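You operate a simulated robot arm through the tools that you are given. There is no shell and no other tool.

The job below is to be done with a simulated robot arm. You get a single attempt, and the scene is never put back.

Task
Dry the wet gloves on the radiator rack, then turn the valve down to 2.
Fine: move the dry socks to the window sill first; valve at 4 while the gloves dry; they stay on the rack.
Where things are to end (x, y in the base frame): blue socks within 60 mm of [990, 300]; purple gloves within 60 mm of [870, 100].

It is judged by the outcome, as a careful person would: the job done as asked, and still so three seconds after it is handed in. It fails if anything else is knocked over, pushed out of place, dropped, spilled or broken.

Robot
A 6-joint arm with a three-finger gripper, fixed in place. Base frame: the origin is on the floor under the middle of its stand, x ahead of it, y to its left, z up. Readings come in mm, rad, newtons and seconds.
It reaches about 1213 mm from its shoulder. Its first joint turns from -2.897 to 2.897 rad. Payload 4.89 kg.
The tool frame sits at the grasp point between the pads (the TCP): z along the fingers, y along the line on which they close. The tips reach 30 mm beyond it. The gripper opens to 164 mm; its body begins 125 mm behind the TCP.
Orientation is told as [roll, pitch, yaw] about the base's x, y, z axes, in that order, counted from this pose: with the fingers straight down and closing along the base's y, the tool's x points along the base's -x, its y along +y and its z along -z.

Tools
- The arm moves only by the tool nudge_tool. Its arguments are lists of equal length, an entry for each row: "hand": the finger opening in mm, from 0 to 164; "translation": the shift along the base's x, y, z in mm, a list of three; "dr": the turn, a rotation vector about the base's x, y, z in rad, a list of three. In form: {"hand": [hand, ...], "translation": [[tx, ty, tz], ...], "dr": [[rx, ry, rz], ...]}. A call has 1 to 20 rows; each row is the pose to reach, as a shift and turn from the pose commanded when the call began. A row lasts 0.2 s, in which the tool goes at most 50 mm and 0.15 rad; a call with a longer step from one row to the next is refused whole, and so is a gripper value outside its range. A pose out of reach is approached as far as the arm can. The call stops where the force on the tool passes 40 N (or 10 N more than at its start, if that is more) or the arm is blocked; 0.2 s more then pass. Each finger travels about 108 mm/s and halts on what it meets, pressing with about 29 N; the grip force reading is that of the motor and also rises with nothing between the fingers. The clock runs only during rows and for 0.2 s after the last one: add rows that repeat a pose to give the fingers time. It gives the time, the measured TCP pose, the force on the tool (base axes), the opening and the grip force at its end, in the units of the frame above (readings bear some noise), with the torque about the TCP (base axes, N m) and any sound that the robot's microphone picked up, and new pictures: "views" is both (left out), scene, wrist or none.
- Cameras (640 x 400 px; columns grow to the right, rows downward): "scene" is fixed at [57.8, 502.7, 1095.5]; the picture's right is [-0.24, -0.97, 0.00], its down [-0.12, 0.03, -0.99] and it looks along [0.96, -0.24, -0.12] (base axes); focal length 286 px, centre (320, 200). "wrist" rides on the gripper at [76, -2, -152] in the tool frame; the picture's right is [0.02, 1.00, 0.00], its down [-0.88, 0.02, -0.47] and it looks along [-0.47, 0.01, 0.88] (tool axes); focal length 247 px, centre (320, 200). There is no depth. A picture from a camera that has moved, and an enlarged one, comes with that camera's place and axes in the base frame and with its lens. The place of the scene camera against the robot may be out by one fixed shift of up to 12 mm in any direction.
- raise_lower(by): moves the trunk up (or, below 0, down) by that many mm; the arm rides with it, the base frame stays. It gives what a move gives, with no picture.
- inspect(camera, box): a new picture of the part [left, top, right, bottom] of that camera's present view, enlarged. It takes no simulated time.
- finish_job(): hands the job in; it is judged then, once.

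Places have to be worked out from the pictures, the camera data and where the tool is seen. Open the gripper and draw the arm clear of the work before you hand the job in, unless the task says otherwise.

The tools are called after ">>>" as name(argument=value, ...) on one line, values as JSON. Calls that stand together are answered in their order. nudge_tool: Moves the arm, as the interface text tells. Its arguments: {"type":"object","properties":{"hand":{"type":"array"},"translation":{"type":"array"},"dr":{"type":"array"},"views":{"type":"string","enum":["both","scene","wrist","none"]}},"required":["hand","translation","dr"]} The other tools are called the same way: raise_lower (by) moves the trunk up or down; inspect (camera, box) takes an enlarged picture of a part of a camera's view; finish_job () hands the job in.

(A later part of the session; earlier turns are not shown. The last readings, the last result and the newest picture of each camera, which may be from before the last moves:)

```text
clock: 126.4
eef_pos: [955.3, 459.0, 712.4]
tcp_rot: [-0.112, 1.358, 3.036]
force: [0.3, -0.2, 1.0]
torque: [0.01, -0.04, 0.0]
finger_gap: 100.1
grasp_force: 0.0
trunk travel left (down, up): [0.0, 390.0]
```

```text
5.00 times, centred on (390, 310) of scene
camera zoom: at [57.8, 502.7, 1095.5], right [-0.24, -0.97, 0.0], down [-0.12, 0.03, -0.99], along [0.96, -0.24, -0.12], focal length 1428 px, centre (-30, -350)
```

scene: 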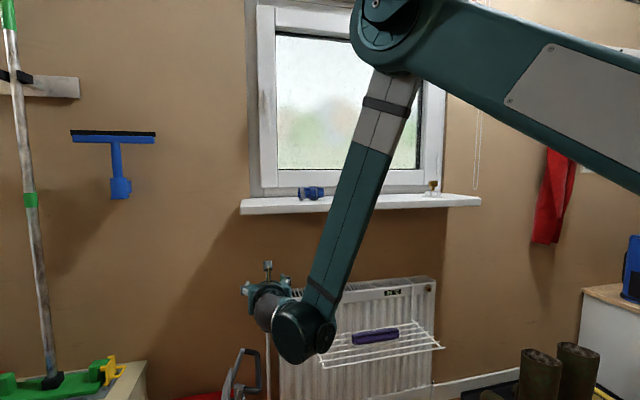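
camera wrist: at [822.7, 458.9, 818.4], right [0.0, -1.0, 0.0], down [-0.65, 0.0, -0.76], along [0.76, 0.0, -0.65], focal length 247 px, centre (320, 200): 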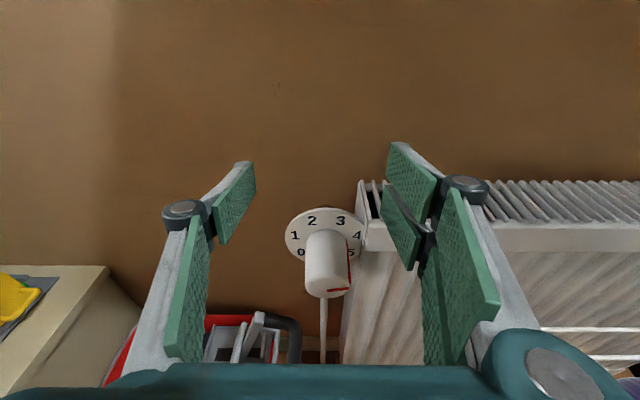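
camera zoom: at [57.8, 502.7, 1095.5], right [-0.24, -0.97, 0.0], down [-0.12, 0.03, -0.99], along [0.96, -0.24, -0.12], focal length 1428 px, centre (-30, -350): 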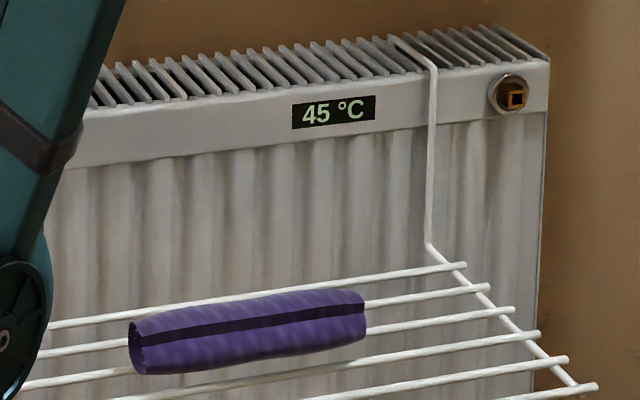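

45 °C now. I'll continue to hold and use tight close-ups of the fabric to judge whether it's still changing.

>>> inspect(camera="scene", box=[366, 326, 390, 344])

>>> nudge_tool(hand=[100, 100, 100, 100, 100, 100, 100, 100, 100, 100, 100, 100, 100, 100, 100, 100, 100, 100, 100, 100], translation=[[0, 0, 0], [0, 0, 0], [0, 0, 0], [0, 0, 0], [0, 0, 0], [0, 0, 0], [0, 0, 0], [0, 0, 0], [0, 0, 0], [0, 0, 0], [0, 0, 0], [0, 0, 0], [0, 0, 0], [0, 0, 0], [0, 0, 0], [0, 0, 0], [0, 0, 0], [0, 0, 0], [0, 0, 0], [0, 0, 0]], dr=[[0, 0, 0], [0, 0, 0], [0, 0, 0], [0, 0, 0], [0, 0, 0], [0, 0, 0], [0, 0, 0], [0, 0, 0], [0, 0, 0], [0, 0, 0], [0, 0, 0], [0, 0, 0], [0, 0, 0], [0, 0, 0], [0, 0, 0], [0, 0, 0], [0, 0, 0], [0, 0, 0], [0, 0, 0], [0, 0, 0]], views="none")

>>> nudge_tool(hand=[100, 100, 100, 100, 100, 100, 100, 100, 100, 100, 100, 100, 100, 100, 100, 100, 100, 100, 100, 100], translation=[[0, 0, 0], [0, 0, 0], [0, 0, 0], [0, 0, 0], [0, 0, 0], [0, 0, 0], [0, 0, 0], [0, 0, 0], [0, 0, 0], [0, 0, 0], [0, 0, 0], [0, 0, 0], [0, 0, 0], [0, 0, 0], [0, 0, 0], [0, 0, 0], [0, 0, 0], [0, 0, 0], [0, 0, 0], [0, 0, 0]], dr=[[0, 0, 0], [0, 0, 0], [0, 0, 0], [0, 0, 0], [0, 0, 0], [0, 0, 0], [0, 0, 0], [0, 0, 0], [0, 0, 0], [0, 0, 0], [0, 0, 0], [0, 0, 0], [0, 0, 0], [0, 0, 0], [0, 0, 0], [0, 0, 0], [0, 0, 0], [0, 0, 0], [0, 0, 0], [0, 0, 0]], views="none")

>>> nudge_tool(hand=[100, 100, 100, 100, 100, 100, 100, 100, 100, 100, 100, 100, 100, 100, 100, 100, 100, 100, 100, 100], translation=[[0, 0, 0], [0, 0, 0], [0, 0, 0], [0, 0, 0], [0, 0, 0], [0, 0, 0], [0, 0, 0], [0, 0, 0], [0, 0, 0], [0, 0, 0], [0, 0, 0], [0, 0, 0], [0, 0, 0], [0, 0, 0], [0, 0, 0], [0, 0, 0], [0, 0, 0], [0, 0, 0], [0, 0, 0], [0, 0, 0]], dr=[[0, 0, 0], [0, 0, 0], [0, 0, 0], [0, 0, 0], [0, 0, 0], [0, 0, 0], [0, 0, 0], [0, 0, 0], [0, 0, 0], [0, 0, 0], [0, 0, 0], [0, 0, 0], [0, 0, 0], [0, 0, 0], [0, 0, 0], [0, 0, 0], [0, 0, 0], [0, 0, 0], [0, 0, 0], [0, 0, 0]], views="none")

>>> nudge_tool(hand=[100, 100, 100, 100, 100, 100, 100, 100, 100, 100, 100, 100, 100, 100, 100, 100, 100, 100, 100, 100], translation=[[0, 0, 0], [0, 0, 0], [0, 0, 0], [0, 0, 0], [0, 0, 0], [0, 0, 0], [0, 0, 0], [0, 0, 0], [0, 0, 0], [0, 0, 0], [0, 0, 0], [0, 0, 0], [0, 0, 0], [0, 0, 0], [0, 0, 0], [0, 0, 0], [0, 0, 0], [0, 0, 0], [0, 0, 0], [0, 0, 0]], dr=[[0, 0, 0], [0, 0, 0], [0, 0, 0], [0, 0, 0], [0, 0, 0], [0, 0, 0], [0, 0, 0], [0, 0, 0], [0, 0, 0], [0, 0, 0], [0, 0, 0], [0, 0, 0], [0, 0, 0], [0, 0, 0], [0, 0, 0], [0, 0, 0], [0, 0, 0], [0, 0, 0], [0, 0, 0], [0, 0, 0]], views="none")

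>>> inspect(camera="scene", box=[366, 326, 390, 344])

>>> inspect(camera="scene", box=[330, 270, 450, 350])

```text
16.00 times, centred on (378, 335) of scene
camera zoom: at [57.8, 502.7, 1095.5], right [-0.24, -0.97, 0.0], down [-0.12, 0.03, -0.99], along [0.96, -0.24, -0.12], focal length 4569 px, centre (-608, -1960)
```

zoom: 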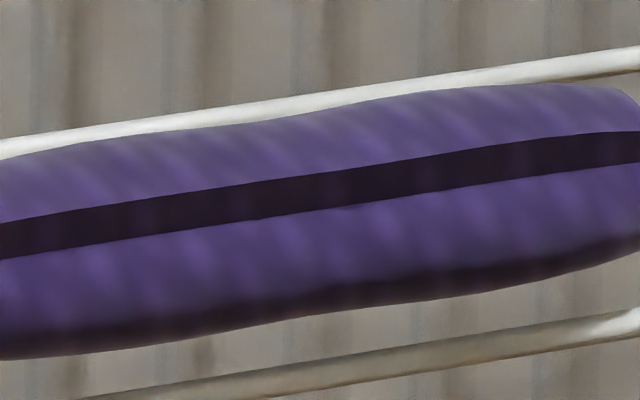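

```text
clock: 130.6
eef_pos: [954.6, 459.3, 710.2]
tcp_rot: [-0.112, 1.357, 3.035]
force: [-0.1, -0.6, -0.1]
torque: [-0.03, 0.01, -0.02]
finger_gap: 100.3
grasp_force: 0.1
trunk travel left (down, up): [0.0, 390.0]
```

```text
clock: 134.8
eef_pos: [954.3, 458.1, 712.5]
tcp_rot: [-0.112, 1.358, 3.034]
force: [-0.1, -0.3, 0.3]
torque: [-0.02, 0.0, 0.0]
finger_gap: 99.9
grasp_force: 0.2
trunk travel left (down, up): [0.0, 390.0]
```

```text
clock: 139.0
eef_pos: [954.8, 459.6, 711.4]
tcp_rot: [-0.112, 1.358, 3.033]
force: [0.2, 0.4, 0.6]
torque: [0.0, 0.0, -0.03]
finger_gap: 100.3
grasp_force: 0.0
trunk travel left (down, up): [0.0, 390.0]
```

```text
clock: 143.2
eef_pos: [954.1, 459.1, 710.3]
tcp_rot: [-0.11, 1.357, 3.033]
force: [-0.3, -0.1, -0.2]
torque: [0.02, -0.02, 0.02]
finger_gap: 100.1
grasp_force: 0.1
trunk travel left (down, up): [0.0, 390.0]
```

```text
16.00 times, centred on (378, 335) of scene
camera zoom: at [57.8, 502.7, 1095.5], right [-0.24, -0.97, 0.0], down [-0.12, 0.03, -0.99], along [0.96, -0.24, -0.12], focal length 4569 px, centre (-608, -1960)
```

zoom: 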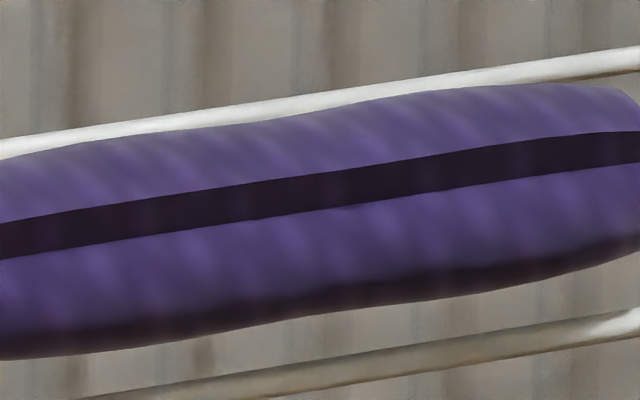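

```text
5.00 times, centred on (390, 310) of scene
camera zoom: at [57.8, 502.7, 1095.5], right [-0.24, -0.97, 0.0], down [-0.12, 0.03, -0.99], along [0.96, -0.24, -0.12], focal length 1428 px, centre (-30, -350)
```

zoom: 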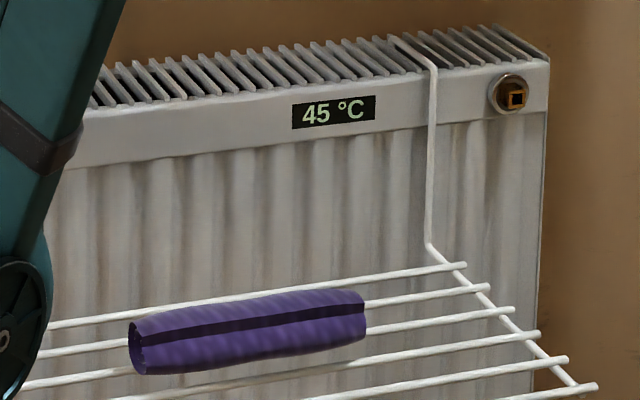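

The colour change has become very slow and the temperature holds at 45 °C. I'll wait further to be sure the gloves are fully dry.

>>> nudge_tool(hand=[100, 100, 100, 100, 100, 100, 100, 100, 100, 100, 100, 100, 100, 100, 100, 100, 100, 100, 100, 100], translation=[[0, 0, 0], [0, 0, 0], [0, 0, 0], [0, 0, 0], [0, 0, 0], [0, 0, 0], [0, 0, 0], [0, 0, 0], [0, 0, 0], [0, 0, 0], [0, 0, 0], [0, 0, 0], [0, 0, 0], [0, 0, 0], [0, 0, 0], [0, 0, 0], [0, 0, 0], [0, 0, 0], [0, 0, 0], [0, 0, 0]], dr=[[0, 0, 0], [0, 0, 0], [0, 0, 0], [0, 0, 0], [0, 0, 0], [0, 0, 0], [0, 0, 0], [0, 0, 0], [0, 0, 0], [0, 0, 0], [0, 0, 0], [0, 0, 0], [0, 0, 0], [0, 0, 0], [0, 0, 0], [0, 0, 0], [0, 0, 0], [0, 0, 0], [0, 0, 0], [0, 0, 0]], views="none")

>>> nudge_tool(hand=[100, 100, 100, 100, 100, 100, 100, 100, 100, 100, 100, 100, 100, 100, 100, 100, 100, 100, 100, 100], translation=[[0, 0, 0], [0, 0, 0], [0, 0, 0], [0, 0, 0], [0, 0, 0], [0, 0, 0], [0, 0, 0], [0, 0, 0], [0, 0, 0], [0, 0, 0], [0, 0, 0], [0, 0, 0], [0, 0, 0], [0, 0, 0], [0, 0, 0], [0, 0, 0], [0, 0, 0], [0, 0, 0], [0, 0, 0], [0, 0, 0]], dr=[[0, 0, 0], [0, 0, 0], [0, 0, 0], [0, 0, 0], [0, 0, 0], [0, 0, 0], [0, 0, 0], [0, 0, 0], [0, 0, 0], [0, 0, 0], [0, 0, 0], [0, 0, 0], [0, 0, 0], [0, 0, 0], [0, 0, 0], [0, 0, 0], [0, 0, 0], [0, 0, 0], [0, 0, 0], [0, 0, 0]], views="none")

>>> nudge_tool(hand=[100, 100, 100, 100, 100, 100, 100, 100, 100, 100, 100, 100, 100, 100, 100, 100, 100, 100, 100, 100], translation=[[0, 0, 0], [0, 0, 0], [0, 0, 0], [0, 0, 0], [0, 0, 0], [0, 0, 0], [0, 0, 0], [0, 0, 0], [0, 0, 0], [0, 0, 0], [0, 0, 0], [0, 0, 0], [0, 0, 0], [0, 0, 0], [0, 0, 0], [0, 0, 0], [0, 0, 0], [0, 0, 0], [0, 0, 0], [0, 0, 0]], dr=[[0, 0, 0], [0, 0, 0], [0, 0, 0], [0, 0, 0], [0, 0, 0], [0, 0, 0], [0, 0, 0], [0, 0, 0], [0, 0, 0], [0, 0, 0], [0, 0, 0], [0, 0, 0], [0, 0, 0], [0, 0, 0], [0, 0, 0], [0, 0, 0], [0, 0, 0], [0, 0, 0], [0, 0, 0], [0, 0, 0]], views="none")

>>> nudge_tool(hand=[100, 100, 100, 100, 100, 100, 100, 100, 100, 100, 100, 100, 100, 100, 100, 100, 100, 100, 100, 100], translation=[[0, 0, 0], [0, 0, 0], [0, 0, 0], [0, 0, 0], [0, 0, 0], [0, 0, 0], [0, 0, 0], [0, 0, 0], [0, 0, 0], [0, 0, 0], [0, 0, 0], [0, 0, 0], [0, 0, 0], [0, 0, 0], [0, 0, 0], [0, 0, 0], [0, 0, 0], [0, 0, 0], [0, 0, 0], [0, 0, 0]], dr=[[0, 0, 0], [0, 0, 0], [0, 0, 0], [0, 0, 0], [0, 0, 0], [0, 0, 0], [0, 0, 0], [0, 0, 0], [0, 0, 0], [0, 0, 0], [0, 0, 0], [0, 0, 0], [0, 0, 0], [0, 0, 0], [0, 0, 0], [0, 0, 0], [0, 0, 0], [0, 0, 0], [0, 0, 0], [0, 0, 0]], views="none")

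>>> nudge_tool(hand=[100, 100, 100, 100, 100, 100, 100, 100, 100, 100, 100, 100, 100, 100, 100, 100, 100, 100, 100, 100], translation=[[0, 0, 0], [0, 0, 0], [0, 0, 0], [0, 0, 0], [0, 0, 0], [0, 0, 0], [0, 0, 0], [0, 0, 0], [0, 0, 0], [0, 0, 0], [0, 0, 0], [0, 0, 0], [0, 0, 0], [0, 0, 0], [0, 0, 0], [0, 0, 0], [0, 0, 0], [0, 0, 0], [0, 0, 0], [0, 0, 0]], dr=[[0, 0, 0], [0, 0, 0], [0, 0, 0], [0, 0, 0], [0, 0, 0], [0, 0, 0], [0, 0, 0], [0, 0, 0], [0, 0, 0], [0, 0, 0], [0, 0, 0], [0, 0, 0], [0, 0, 0], [0, 0, 0], [0, 0, 0], [0, 0, 0], [0, 0, 0], [0, 0, 0], [0, 0, 0], [0, 0, 0]], views="none")

>>> inspect(camera="scene", box=[366, 326, 390, 344])

>>> inspect(camera="scene", box=[330, 270, 450, 350])

```text
clock: 147.4
eef_pos: [954.1, 458.9, 711.4]
tcp_rot: [-0.111, 1.358, 3.035]
force: [-0.4, 0.0, 0.3]
torque: [-0.02, -0.06, -0.03]
finger_gap: 100.3
grasp_force: 0.0
trunk travel left (down, up): [0.0, 390.0]
```

```text
clock: 151.6
eef_pos: [954.7, 458.7, 712.1]
tcp_rot: [-0.111, 1.359, 3.034]
force: [0.4, -0.1, -0.8]
torque: [-0.03, -0.01, -0.03]
finger_gap: 100.1
grasp_force: 0.0
trunk travel left (down, up): [0.0, 390.0]
```

```text
clock: 155.8
eef_pos: [953.4, 460.3, 711.6]
tcp_rot: [-0.111, 1.358, 3.033]
force: [-0.2, 0.2, 0.9]
torque: [-0.01, 0.02, -0.02]
finger_gap: 100.0
grasp_force: 0.1
trunk travel left (down, up): [0.0, 390.0]
```

```text
clock: 160.0
eef_pos: [954.2, 460.6, 712.6]
tcp_rot: [-0.112, 1.359, 3.032]
force: [0.7, 0.0, 0.9]
torque: [-0.01, 0.03, -0.01]
finger_gap: 100.2
grasp_force: 0.0
trunk travel left (down, up): [0.0, 390.0]
```

```text
clock: 164.2
eef_pos: [954.4, 460.3, 712.0]
tcp_rot: [-0.111, 1.357, 3.034]
force: [0.8, 0.1, 0.4]
torque: [0.04, -0.01, 0.01]
finger_gap: 100.1
grasp_force: 0.0
trunk travel left (down, up): [0.0, 390.0]
```

```text
16.00 times, centred on (378, 335) of scene
camera zoom: at [57.8, 502.7, 1095.5], right [-0.24, -0.97, 0.0], down [-0.12, 0.03, -0.99], along [0.96, -0.24, -0.12], focal length 4569 px, centre (-608, -1960)
```

zoom: 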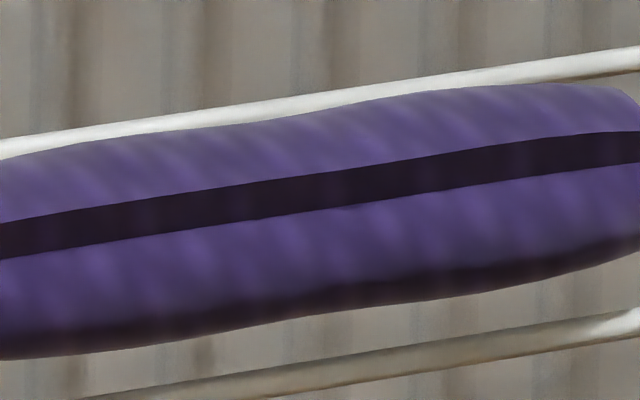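

```text
5.00 times, centred on (390, 310) of scene
camera zoom: at [57.8, 502.7, 1095.5], right [-0.24, -0.97, 0.0], down [-0.12, 0.03, -0.99], along [0.96, -0.24, -0.12], focal length 1428 px, centre (-30, -350)
```

zoom: 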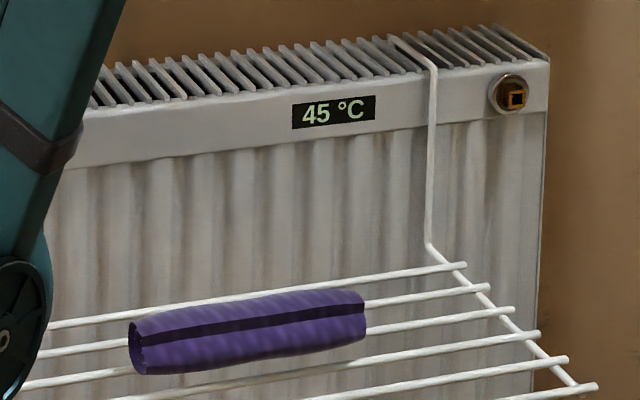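

The fabric now looks the same as 20 s ago, and the display is steady at 45 °C. I'll allow one more stretch to confirm a plateau.

>>> nudge_tool(hand=[100, 100, 100, 100, 100, 100, 100, 100, 100, 100, 100, 100, 100, 100, 100, 100, 100, 100, 100, 100], translation=[[0, 0, 0], [0, 0, 0], [0, 0, 0], [0, 0, 0], [0, 0, 0], [0, 0, 0], [0, 0, 0], [0, 0, 0], [0, 0, 0], [0, 0, 0], [0, 0, 0], [0, 0, 0], [0, 0, 0], [0, 0, 0], [0, 0, 0], [0, 0, 0], [0, 0, 0], [0, 0, 0], [0, 0, 0], [0, 0, 0]], dr=[[0, 0, 0], [0, 0, 0], [0, 0, 0], [0, 0, 0], [0, 0, 0], [0, 0, 0], [0, 0, 0], [0, 0, 0], [0, 0, 0], [0, 0, 0], [0, 0, 0], [0, 0, 0], [0, 0, 0], [0, 0, 0], [0, 0, 0], [0, 0, 0], [0, 0, 0], [0, 0, 0], [0, 0, 0], [0, 0, 0]], views="none")

>>> nudge_tool(hand=[100, 100, 100, 100, 100, 100, 100, 100, 100, 100, 100, 100, 100, 100, 100, 100, 100, 100, 100, 100], translation=[[0, 0, 0], [0, 0, 0], [0, 0, 0], [0, 0, 0], [0, 0, 0], [0, 0, 0], [0, 0, 0], [0, 0, 0], [0, 0, 0], [0, 0, 0], [0, 0, 0], [0, 0, 0], [0, 0, 0], [0, 0, 0], [0, 0, 0], [0, 0, 0], [0, 0, 0], [0, 0, 0], [0, 0, 0], [0, 0, 0]], dr=[[0, 0, 0], [0, 0, 0], [0, 0, 0], [0, 0, 0], [0, 0, 0], [0, 0, 0], [0, 0, 0], [0, 0, 0], [0, 0, 0], [0, 0, 0], [0, 0, 0], [0, 0, 0], [0, 0, 0], [0, 0, 0], [0, 0, 0], [0, 0, 0], [0, 0, 0], [0, 0, 0], [0, 0, 0], [0, 0, 0]], views="none")

>>> nudge_tool(hand=[100, 100, 100, 100, 100, 100, 100, 100, 100, 100, 100, 100, 100, 100, 100, 100, 100, 100, 100, 100], translation=[[0, 0, 0], [0, 0, 0], [0, 0, 0], [0, 0, 0], [0, 0, 0], [0, 0, 0], [0, 0, 0], [0, 0, 0], [0, 0, 0], [0, 0, 0], [0, 0, 0], [0, 0, 0], [0, 0, 0], [0, 0, 0], [0, 0, 0], [0, 0, 0], [0, 0, 0], [0, 0, 0], [0, 0, 0], [0, 0, 0]], dr=[[0, 0, 0], [0, 0, 0], [0, 0, 0], [0, 0, 0], [0, 0, 0], [0, 0, 0], [0, 0, 0], [0, 0, 0], [0, 0, 0], [0, 0, 0], [0, 0, 0], [0, 0, 0], [0, 0, 0], [0, 0, 0], [0, 0, 0], [0, 0, 0], [0, 0, 0], [0, 0, 0], [0, 0, 0], [0, 0, 0]], views="none")

>>> nudge_tool(hand=[100, 100, 100, 100, 100, 100, 100, 100, 100, 100, 100, 100, 100, 100, 100, 100, 100, 100, 100, 100], translation=[[0, 0, 0], [0, 0, 0], [0, 0, 0], [0, 0, 0], [0, 0, 0], [0, 0, 0], [0, 0, 0], [0, 0, 0], [0, 0, 0], [0, 0, 0], [0, 0, 0], [0, 0, 0], [0, 0, 0], [0, 0, 0], [0, 0, 0], [0, 0, 0], [0, 0, 0], [0, 0, 0], [0, 0, 0], [0, 0, 0]], dr=[[0, 0, 0], [0, 0, 0], [0, 0, 0], [0, 0, 0], [0, 0, 0], [0, 0, 0], [0, 0, 0], [0, 0, 0], [0, 0, 0], [0, 0, 0], [0, 0, 0], [0, 0, 0], [0, 0, 0], [0, 0, 0], [0, 0, 0], [0, 0, 0], [0, 0, 0], [0, 0, 0], [0, 0, 0], [0, 0, 0]], views="none")

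>>> nudge_tool(hand=[100, 100, 100, 100, 100, 100, 100, 100, 100, 100, 100, 100, 100, 100, 100, 100, 100, 100, 100, 100], translation=[[0, 0, 0], [0, 0, 0], [0, 0, 0], [0, 0, 0], [0, 0, 0], [0, 0, 0], [0, 0, 0], [0, 0, 0], [0, 0, 0], [0, 0, 0], [0, 0, 0], [0, 0, 0], [0, 0, 0], [0, 0, 0], [0, 0, 0], [0, 0, 0], [0, 0, 0], [0, 0, 0], [0, 0, 0], [0, 0, 0]], dr=[[0, 0, 0], [0, 0, 0], [0, 0, 0], [0, 0, 0], [0, 0, 0], [0, 0, 0], [0, 0, 0], [0, 0, 0], [0, 0, 0], [0, 0, 0], [0, 0, 0], [0, 0, 0], [0, 0, 0], [0, 0, 0], [0, 0, 0], [0, 0, 0], [0, 0, 0], [0, 0, 0], [0, 0, 0], [0, 0, 0]], views="scene")

>>> inspect(camera="scene", box=[345, 320, 410, 350])

>>> inspect(camera="scene", box=[330, 270, 450, 350])

>>> inspect(camera="wrist", box=[240, 180, 400, 340])

```text
clock: 168.4
eef_pos: [955.1, 458.7, 711.5]
tcp_rot: [-0.112, 1.358, 3.035]
force: [-0.1, -0.1, -0.6]
torque: [0.01, 0.0, -0.04]
finger_gap: 99.9
grasp_force: 0.2
trunk travel left (down, up): [0.0, 390.0]
```

```text
clock: 172.6
eef_pos: [954.1, 459.5, 711.5]
tcp_rot: [-0.112, 1.359, 3.033]
force: [-0.2, -0.5, 0.7]
torque: [-0.01, 0.01, -0.01]
finger_gap: 100.3
grasp_force: 0.0
trunk travel left (down, up): [0.0, 390.0]
```

```text
clock: 176.8
eef_pos: [955.3, 458.4, 711.5]
tcp_rot: [-0.112, 1.36, 3.031]
force: [-0.1, 0.7, -0.1]
torque: [0.02, 0.02, -0.01]
finger_gap: 100.2
grasp_force: 0.1
trunk travel left (down, up): [0.0, 390.0]
```

```text
clock: 181.0
eef_pos: [954.8, 459.6, 710.8]
tcp_rot: [-0.112, 1.359, 3.033]
force: [-0.6, -0.2, 0.1]
torque: [0.0, -0.03, 0.0]
finger_gap: 99.9
grasp_force: 0.0
trunk travel left (down, up): [0.0, 390.0]
```

```text
clock: 185.2
eef_pos: [954.4, 459.5, 711.1]
tcp_rot: [-0.112, 1.358, 3.034]
force: [0.4, -0.1, -0.4]
torque: [0.0, -0.02, 0.0]
finger_gap: 100.0
grasp_force: 0.1
trunk travel left (down, up): [0.0, 390.0]
```

scene: 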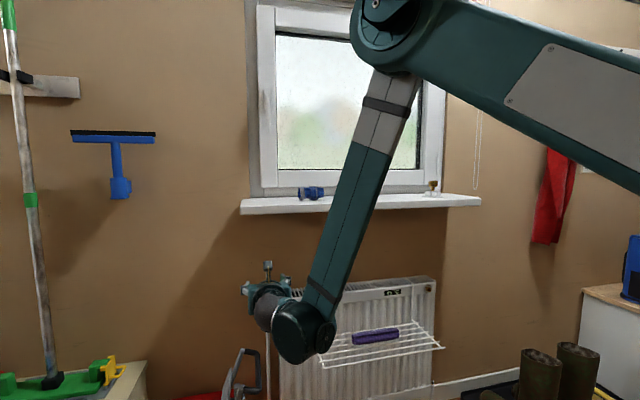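

```text
9.85 times, centred on (378, 335) of scene
camera zoom: at [57.8, 502.7, 1095.5], right [-0.24, -0.97, 0.0], down [-0.12, 0.03, -0.99], along [0.96, -0.24, -0.12], focal length 2812 px, centre (-246, -1129)
```

zoom: 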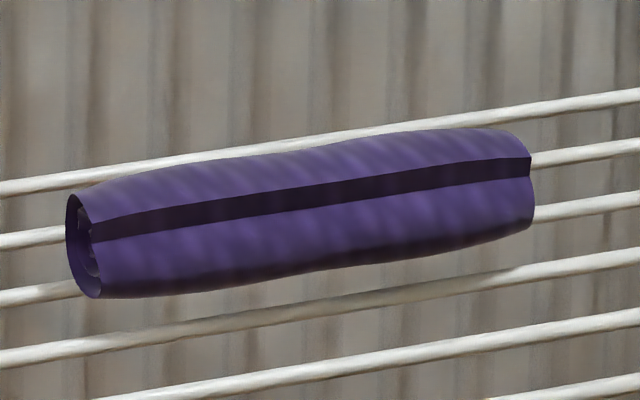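

```text
5.00 times, centred on (390, 310) of scene
camera zoom: at [57.8, 502.7, 1095.5], right [-0.24, -0.97, 0.0], down [-0.12, 0.03, -0.99], along [0.96, -0.24, -0.12], focal length 1428 px, centre (-30, -350)
```

zoom: 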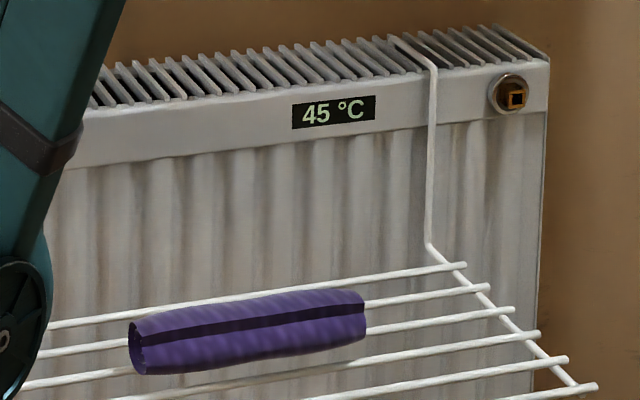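

```text
2.50 times, centred on (320, 260) of wrist
camera zoom: at [822.2, 458.7, 818.7], right [0.0, -1.0, 0.0], down [-0.65, 0.0, -0.76], along [0.76, 0.0, -0.65], focal length 617 px, centre (320, 50)
```

zoom: 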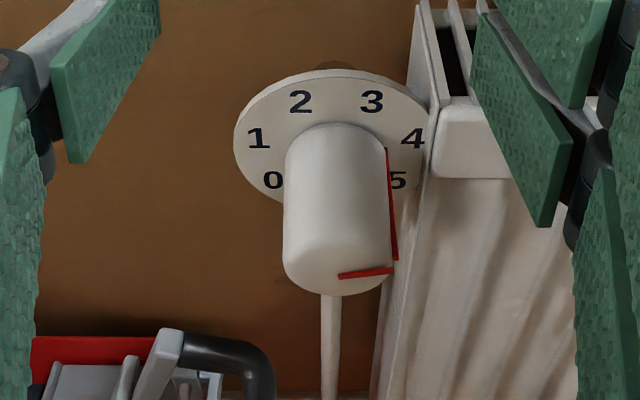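

The gloves look dry and steady. To be careful, I'll compare a tiny fabric patch now and after another wait.

>>> inspect(camera="scene", box=[372, 337, 380, 341])

>>> nudge_tool(hand=[100, 100, 100, 100, 100, 100, 100, 100, 100, 100, 100, 100, 100, 100, 100, 100, 100, 100, 100, 100], translation=[[0, 0, 0], [0, 0, 0], [0, 0, 0], [0, 0, 0], [0, 0, 0], [0, 0, 0], [0, 0, 0], [0, 0, 0], [0, 0, 0], [0, 0, 0], [0, 0, 0], [0, 0, 0], [0, 0, 0], [0, 0, 0], [0, 0, 0], [0, 0, 0], [0, 0, 0], [0, 0, 0], [0, 0, 0], [0, 0, 0]], dr=[[0, 0, 0], [0, 0, 0], [0, 0, 0], [0, 0, 0], [0, 0, 0], [0, 0, 0], [0, 0, 0], [0, 0, 0], [0, 0, 0], [0, 0, 0], [0, 0, 0], [0, 0, 0], [0, 0, 0], [0, 0, 0], [0, 0, 0], [0, 0, 0], [0, 0, 0], [0, 0, 0], [0, 0, 0], [0, 0, 0]], views="none")

>>> nudge_tool(hand=[100, 100, 100, 100, 100, 100, 100, 100, 100, 100, 100, 100, 100, 100, 100, 100, 100, 100, 100, 100], translation=[[0, 0, 0], [0, 0, 0], [0, 0, 0], [0, 0, 0], [0, 0, 0], [0, 0, 0], [0, 0, 0], [0, 0, 0], [0, 0, 0], [0, 0, 0], [0, 0, 0], [0, 0, 0], [0, 0, 0], [0, 0, 0], [0, 0, 0], [0, 0, 0], [0, 0, 0], [0, 0, 0], [0, 0, 0], [0, 0, 0]], dr=[[0, 0, 0], [0, 0, 0], [0, 0, 0], [0, 0, 0], [0, 0, 0], [0, 0, 0], [0, 0, 0], [0, 0, 0], [0, 0, 0], [0, 0, 0], [0, 0, 0], [0, 0, 0], [0, 0, 0], [0, 0, 0], [0, 0, 0], [0, 0, 0], [0, 0, 0], [0, 0, 0], [0, 0, 0], [0, 0, 0]], views="none")

>>> nudge_tool(hand=[100, 100, 100, 100, 100, 100, 100, 100, 100, 100, 100, 100, 100, 100, 100, 100, 100, 100, 100, 100], translation=[[0, 0, 0], [0, 0, 0], [0, 0, 0], [0, 0, 0], [0, 0, 0], [0, 0, 0], [0, 0, 0], [0, 0, 0], [0, 0, 0], [0, 0, 0], [0, 0, 0], [0, 0, 0], [0, 0, 0], [0, 0, 0], [0, 0, 0], [0, 0, 0], [0, 0, 0], [0, 0, 0], [0, 0, 0], [0, 0, 0]], dr=[[0, 0, 0], [0, 0, 0], [0, 0, 0], [0, 0, 0], [0, 0, 0], [0, 0, 0], [0, 0, 0], [0, 0, 0], [0, 0, 0], [0, 0, 0], [0, 0, 0], [0, 0, 0], [0, 0, 0], [0, 0, 0], [0, 0, 0], [0, 0, 0], [0, 0, 0], [0, 0, 0], [0, 0, 0], [0, 0, 0]], views="none")

>>> nudge_tool(hand=[100, 100, 100, 100, 100, 100, 100, 100, 100, 100, 100, 100, 100, 100, 100, 100, 100, 100, 100, 100], translation=[[0, 0, 0], [0, 0, 0], [0, 0, 0], [0, 0, 0], [0, 0, 0], [0, 0, 0], [0, 0, 0], [0, 0, 0], [0, 0, 0], [0, 0, 0], [0, 0, 0], [0, 0, 0], [0, 0, 0], [0, 0, 0], [0, 0, 0], [0, 0, 0], [0, 0, 0], [0, 0, 0], [0, 0, 0], [0, 0, 0]], dr=[[0, 0, 0], [0, 0, 0], [0, 0, 0], [0, 0, 0], [0, 0, 0], [0, 0, 0], [0, 0, 0], [0, 0, 0], [0, 0, 0], [0, 0, 0], [0, 0, 0], [0, 0, 0], [0, 0, 0], [0, 0, 0], [0, 0, 0], [0, 0, 0], [0, 0, 0], [0, 0, 0], [0, 0, 0], [0, 0, 0]], views="none")

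>>> nudge_tool(hand=[100, 100, 100, 100, 100, 100, 100, 100, 100, 100, 100, 100, 100, 100, 100, 100, 100, 100, 100, 100], translation=[[0, 0, 0], [0, 0, 0], [0, 0, 0], [0, 0, 0], [0, 0, 0], [0, 0, 0], [0, 0, 0], [0, 0, 0], [0, 0, 0], [0, 0, 0], [0, 0, 0], [0, 0, 0], [0, 0, 0], [0, 0, 0], [0, 0, 0], [0, 0, 0], [0, 0, 0], [0, 0, 0], [0, 0, 0], [0, 0, 0]], dr=[[0, 0, 0], [0, 0, 0], [0, 0, 0], [0, 0, 0], [0, 0, 0], [0, 0, 0], [0, 0, 0], [0, 0, 0], [0, 0, 0], [0, 0, 0], [0, 0, 0], [0, 0, 0], [0, 0, 0], [0, 0, 0], [0, 0, 0], [0, 0, 0], [0, 0, 0], [0, 0, 0], [0, 0, 0], [0, 0, 0]], views="none")

>>> inspect(camera="scene", box=[372, 337, 380, 341])

>>> inspect(camera="scene", box=[330, 270, 450, 350])

```text
16.00 times, centred on (376, 339) of scene
camera zoom: at [57.8, 502.7, 1095.5], right [-0.24, -0.97, 0.0], down [-0.12, 0.03, -0.99], along [0.96, -0.24, -0.12], focal length 4569 px, centre (-576, -2024)
```

zoom: 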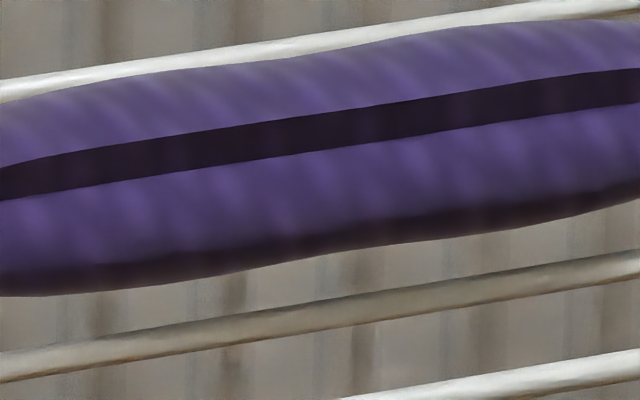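

```text
clock: 189.4
eef_pos: [955.2, 459.4, 712.0]
tcp_rot: [-0.112, 1.357, 3.034]
force: [0.5, 0.5, -0.5]
torque: [0.03, 0.03, 0.02]
finger_gap: 100.1
grasp_force: 0.1
trunk travel left (down, up): [0.0, 390.0]
```

```text
clock: 193.6
eef_pos: [954.4, 459.1, 711.7]
tcp_rot: [-0.114, 1.359, 3.033]
force: [0.1, 0.1, 0.3]
torque: [0.0, -0.01, -0.02]
finger_gap: 100.3
grasp_force: 0.0
trunk travel left (down, up): [0.0, 390.0]
```

```text
clock: 197.8
eef_pos: [953.7, 460.1, 710.9]
tcp_rot: [-0.111, 1.358, 3.033]
force: [-0.6, 0.1, 0.5]
torque: [0.0, 0.02, -0.03]
finger_gap: 100.2
grasp_force: 0.0
trunk travel left (down, up): [0.0, 390.0]
```

```text
clock: 202.0
eef_pos: [954.6, 459.2, 711.8]
tcp_rot: [-0.111, 1.359, 3.035]
force: [-0.1, -0.4, 0.0]
torque: [-0.02, -0.01, -0.01]
finger_gap: 100.1
grasp_force: 0.1
trunk travel left (down, up): [0.0, 390.0]
```

```text
clock: 206.2
eef_pos: [954.6, 458.6, 711.9]
tcp_rot: [-0.111, 1.359, 3.034]
force: [0.3, 0.2, 0.0]
torque: [-0.05, 0.02, 0.0]
finger_gap: 100.0
grasp_force: 0.1
trunk travel left (down, up): [0.0, 390.0]
```

```text
16.00 times, centred on (376, 339) of scene
camera zoom: at [57.8, 502.7, 1095.5], right [-0.24, -0.97, 0.0], down [-0.12, 0.03, -0.99], along [0.96, -0.24, -0.12], focal length 4569 px, centre (-576, -2024)
```

zoom: 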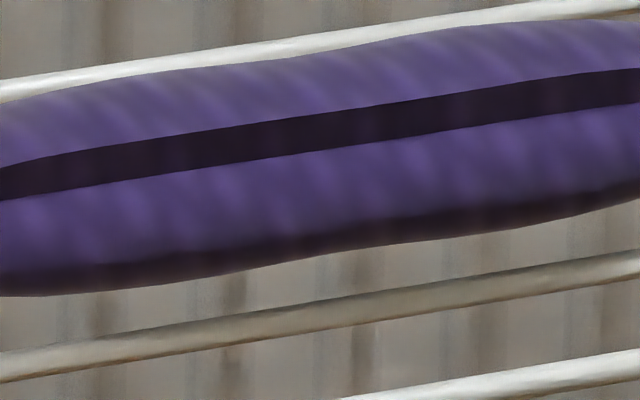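

```text
5.00 times, centred on (390, 310) of scene
camera zoom: at [57.8, 502.7, 1095.5], right [-0.24, -0.97, 0.0], down [-0.12, 0.03, -0.99], along [0.96, -0.24, -0.12], focal length 1428 px, centre (-30, -350)
```

zoom: 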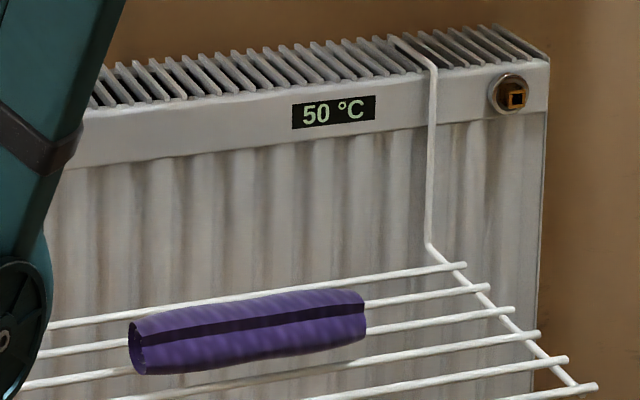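

No further colour change, and the radiator has reached 50 °C. I'll repeat the same crop used right after placing the gloves (clock 40) for a before/after comparison.

>>> inspect(camera="scene", box=[230, 260, 460, 400])

>>> inspect(camera="scene", box=[330, 300, 430, 360])

```text
2.78 times, centred on (345, 330) of scene
camera zoom: at [57.8, 502.7, 1095.5], right [-0.24, -0.97, 0.0], down [-0.12, 0.03, -0.99], along [0.96, -0.24, -0.12], focal length 795 px, centre (250, -162)
```

zoom: 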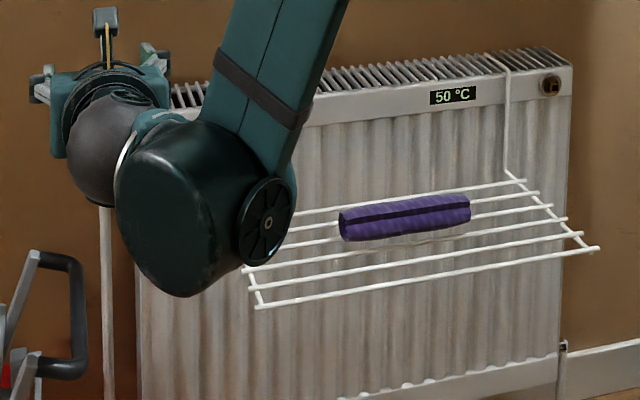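

```text
6.40 times, centred on (380, 330) of scene
camera zoom: at [57.8, 502.7, 1095.5], right [-0.24, -0.97, 0.0], down [-0.12, 0.03, -0.99], along [0.96, -0.24, -0.12], focal length 1828 px, centre (-64, -632)
```

zoom: 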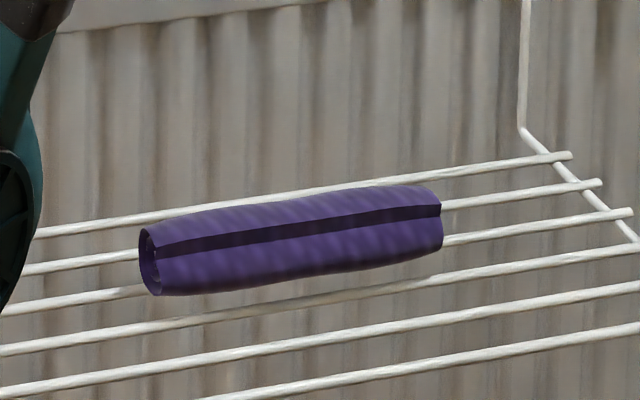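

Compared with clock 40, the gloves are clearly lighter and now stable, so I take them as dry. I'll go back down over the knob to turn it from 4 to 2.

>>> nudge_tool(hand=[100, 100, 100, 100, 100, 100], translation=[[0, -3, -30], [0, -5, -60], [0, -5, -88], [0, -5, -110], [0, -5, -110], [0, -5, -110]], dr=[[0, 0, 0], [0, 0, 0], [0, 0, 0], [0, 0, 0], [0.0875, 0, 0], [0.175, 0, 0]], views="wrist")

>>> inspect(camera="wrist", box=[240, 80, 400, 240])

```text
clock: 207.6
eef_pos: [956.4, 455.9, 602.1]
tcp_rot: [-0.767, 1.282, 2.396]
force: [0.7, 0.1, -0.3]
torque: [0.02, -0.01, -0.02]
finger_gap: 99.9
grasp_force: 0.2
trunk travel left (down, up): [0.0, 390.0]
camera wrist: at [822.3, 436.0, 706.3], right [0.0, -0.98, -0.18], down [-0.65, 0.13, -0.75], along [0.76, 0.12, -0.64], focal length 247 px, centre (320, 200)
```

wrist: 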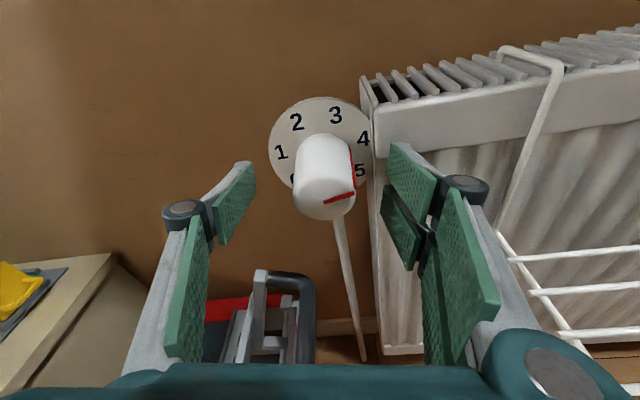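

```text
2.50 times, centred on (320, 160) of wrist
camera zoom: at [822.3, 436.0, 706.3], right [0.0, -0.98, -0.18], down [-0.65, 0.13, -0.75], along [0.76, 0.12, -0.64], focal length 617 px, centre (320, 300)
```

zoom: 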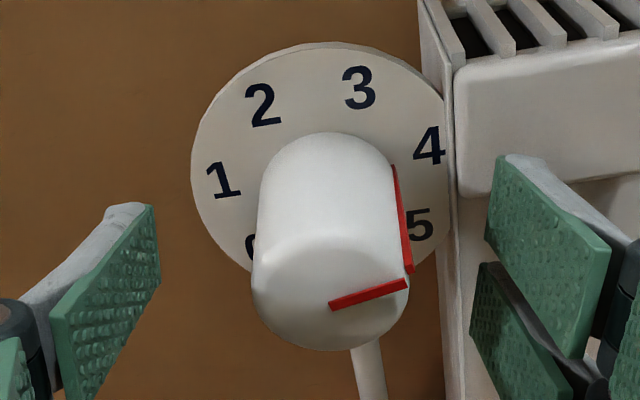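

The knob is about 2.5 mm to the −y side of centre. I'll shift and close.

>>> nudge_tool(hand=[100, 80, 60, 45, 30, 30, 30, 30], translation=[[0, -2.3, -0.5], [0, -2.3, -0.5], [0, -2.3, -0.5], [0, -2.3, -0.5], [0, -2.3, -0.5], [0, -2.3, -0.5], [0, -2.3, -0.5], [0, -2.3, -0.5]], dr=[[0, 0, 0], [0, 0, 0], [0, 0, 0], [0, 0, 0], [0, 0, 0], [0, 0, 0], [0, 0, 0], [0, 0, 0]], views="wrist")

>>> inspect(camera="wrist", box=[240, 80, 400, 240])

```text
clock: 209.4
eef_pos: [954.3, 452.7, 600.1]
tcp_rot: [-0.764, 1.284, 2.4]
force: [-1.3, -3.0, -0.8]
torque: [0.02, 0.03, -0.13]
finger_gap: 43.9
grasp_force: 44.6
trunk travel left (down, up): [0.0, 390.0]
camera wrist: at [822.1, 433.5, 705.5], right [0.0, -0.98, -0.18], down [-0.65, 0.13, -0.75], along [0.76, 0.12, -0.64], focal length 247 px, centre (320, 200)
```

wrist: 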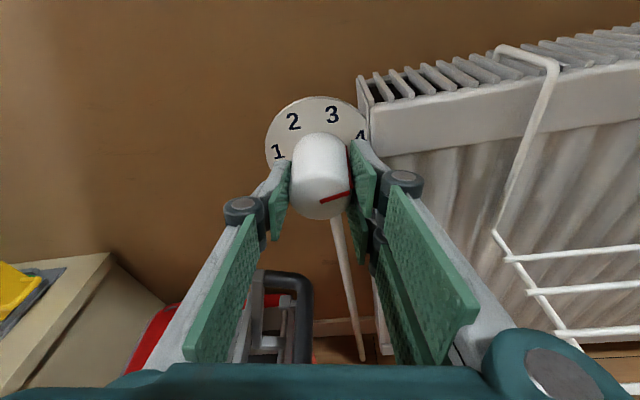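

```text
2.50 times, centred on (320, 160) of wrist
camera zoom: at [822.1, 433.5, 705.5], right [0.0, -0.98, -0.18], down [-0.65, 0.13, -0.75], along [0.76, 0.12, -0.64], focal length 617 px, centre (320, 300)
```

zoom: 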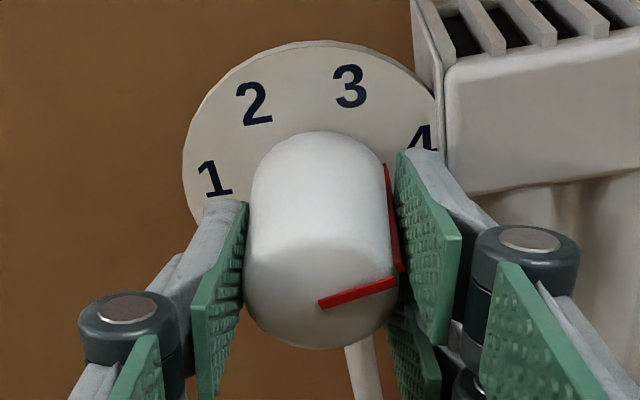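

Well centred, with almost no side load. I'll turn back −50° first.

>>> nudge_tool(hand=[30, 30, 30, 30, 30, 30, 30, 30], translation=[[0, 0, 0], [0, 0, 0], [0, 0, 0], [0, 0, 0], [0, 0, 0], [0, 0, 0], [0, 0, 0], [0, 0, 0]], dr=[[-0.11, 0, 0], [-0.22, 0, 0], [-0.33, 0, 0], [-0.44, 0, 0], [-0.55, 0, 0], [-0.66, 0, 0], [-0.77, 0, 0], [-0.873, 0, 0]], views="none")

```text
clock: 211.2
eef_pos: [954.7, 452.4, 599.3]
tcp_rot: [1.316, 0.867, -1.898]
force: [-20.8, 6.5, -3.2]
torque: [0.02, 0.17, 0.2]
finger_gap: 44.0
grasp_force: 44.9
trunk travel left (down, up): [0.0, 390.0]
```

Some backward load (−21 N in x). I'll trim 1 mm and continue the second 50°.

>>> nudge_tool(hand=[30, 30, 30, 30, 30, 30, 30, 30, 30], translation=[[-1, 0.4, -0.2], [-1, 0.4, -0.2], [-1, 0.4, -0.2], [-1, 0.4, -0.2], [-1, 0.4, -0.2], [-1, 0.4, -0.2], [-1, 0.4, -0.2], [-1, 0.4, -0.2], [-1, 0.4, -0.2]], dr=[[-0.05, 0, 0], [-0.16, 0, 0], [-0.27, 0, 0], [-0.38, 0, 0], [-0.49, 0, 0], [-0.6, 0, 0], [-0.71, 0, 0], [-0.82, 0, 0], [-0.87, 0, 0]], views="wrist")

>>> inspect(camera="wrist", box=[240, 80, 400, 240])

```text
clock: 213.2
eef_pos: [954.3, 451.7, 598.8]
tcp_rot: [1.565, 0.024, -1.782]
force: [13.2, 10.9, 2.6]
torque: [-0.04, -0.02, 0.37]
finger_gap: 43.7
grasp_force: 45.0
trunk travel left (down, up): [0.0, 390.0]
camera wrist: at [822.0, 559.3, 601.5], right [0.0, 0.0, 1.0], down [-0.65, -0.76, 0.0], along [0.76, -0.65, 0.0], focal length 247 px, centre (320, 200)
```

wrist: 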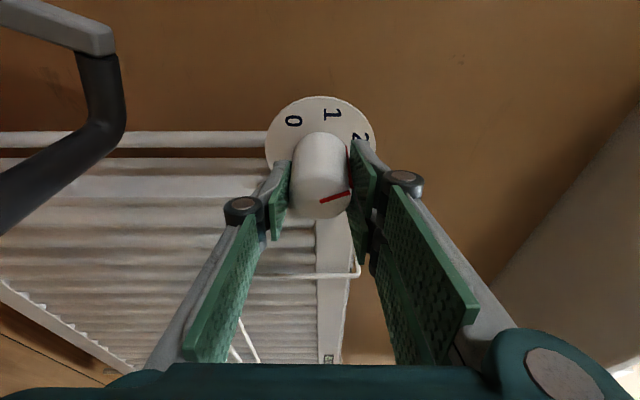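

```text
2.50 times, centred on (320, 160) of wrist
camera zoom: at [822.0, 559.3, 601.5], right [0.0, 0.0, 1.0], down [-0.65, -0.76, 0.0], along [0.76, -0.65, 0.0], focal length 617 px, centre (320, 300)
```

zoom: 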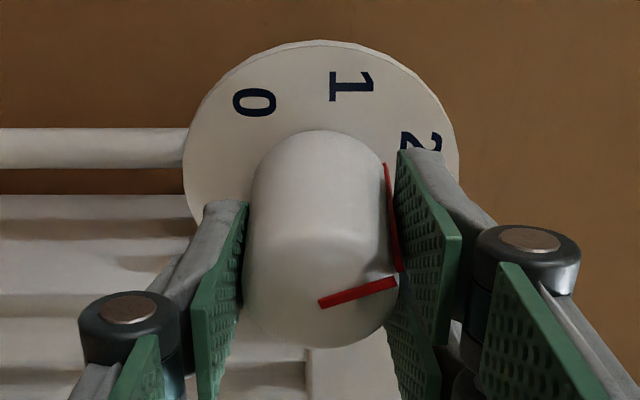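

The roll is now −90°, and by my angle bookkeeping the pointer sits at about 115°, i.e. at 2. I'll release and look.

>>> nudge_tool(hand=[60, 80, 100, 100], translation=[[0, 0, 0], [0, 0, 0], [0, 0, 0], [0, 0, 0]], dr=[[0, 0, 0], [0, 0, 0], [0, 0, 0], [0, 0, 0]], views="wrist")

>>> inspect(camera="wrist", box=[240, 80, 400, 240])

```text
clock: 214.2
eef_pos: [954.6, 452.6, 599.4]
tcp_rot: [1.565, 0.026, -1.782]
force: [-0.2, 1.0, -1.0]
torque: [0.0, 0.02, 0.0]
finger_gap: 99.8
grasp_force: 0.0
trunk travel left (down, up): [0.0, 390.0]
camera wrist: at [821.7, 559.3, 601.8], right [0.0, -0.01, 1.0], down [-0.65, -0.76, 0.0], along [0.76, -0.65, -0.01], focal length 247 px, centre (320, 200)
```

wrist: 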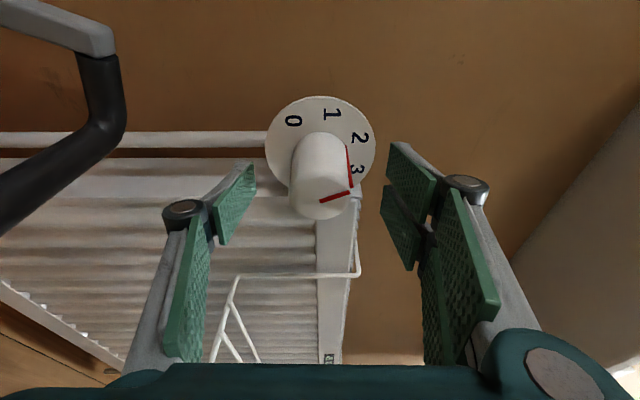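

```text
2.50 times, centred on (320, 160) of wrist
camera zoom: at [821.7, 559.3, 601.8], right [0.0, -0.01, 1.0], down [-0.65, -0.76, 0.0], along [0.76, -0.65, -0.01], focal length 617 px, centre (320, 300)
```

zoom: 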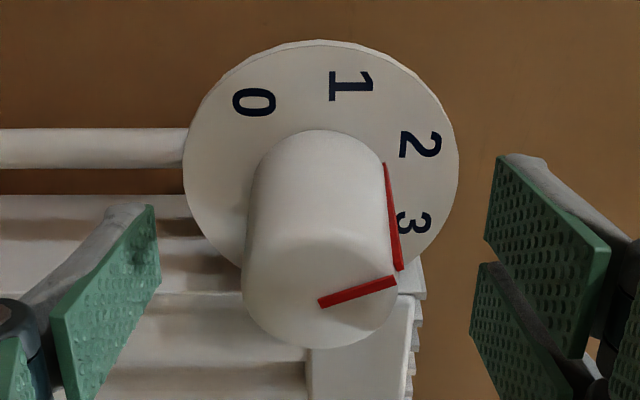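

To verify accurately, I'll roll the open gripper to α≈−25°, so the camera looks straight along the direction of the "2" mark.

>>> nudge_tool(hand=[100, 100, 100, 100, 100, 100, 100, 100, 100], translation=[[0, 1, 0.5], [0, 1, 0.5], [0, 1, 0.5], [0, 1, 0.5], [0, 1, 0.5], [0, 1, 0.5], [0, 1, 0.5], [0, 1, 0.5], [0, 1, 0.5]], dr=[[0.126, 0, 0], [0.252, 0, 0], [0.378, 0, 0], [0.504, 0, 0], [0.63, 0, 0], [0.756, 0, 0], [0.882, 0, 0], [1.008, 0, 0], [1.134, 0, 0]], views="wrist")

>>> inspect(camera="wrist", box=[240, 80, 400, 240])

```text
clock: 216.2
eef_pos: [954.0, 452.5, 600.6]
tcp_rot: [1.123, 1.115, -2.066]
force: [0.2, 0.4, -0.1]
torque: [-0.01, -0.02, 0.0]
finger_gap: 100.3
grasp_force: 0.1
trunk travel left (down, up): [0.0, 390.0]
camera wrist: at [820.9, 497.5, 698.0], right [0.0, -0.91, 0.42], down [-0.65, -0.32, -0.69], along [0.76, -0.27, -0.59], focal length 247 px, centre (320, 200)
```

wrist: 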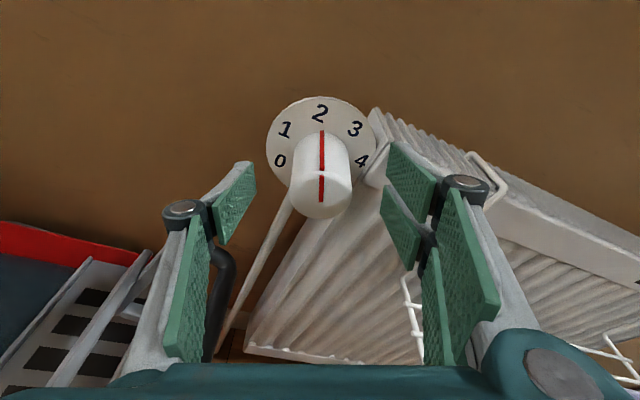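

```text
2.50 times, centred on (320, 160) of wrist
camera zoom: at [820.9, 497.5, 698.0], right [0.0, -0.91, 0.42], down [-0.65, -0.32, -0.69], along [0.76, -0.27, -0.59], focal length 617 px, centre (320, 300)
```

zoom: 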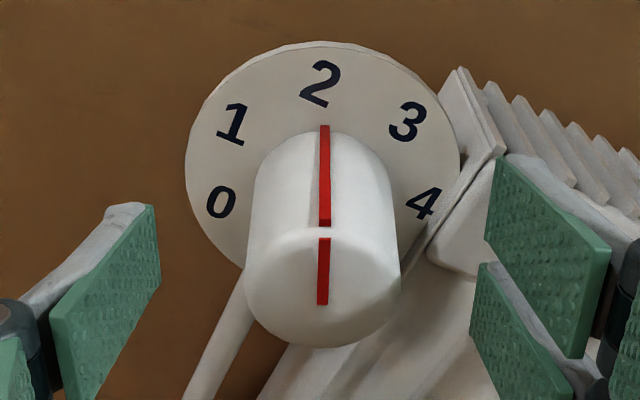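

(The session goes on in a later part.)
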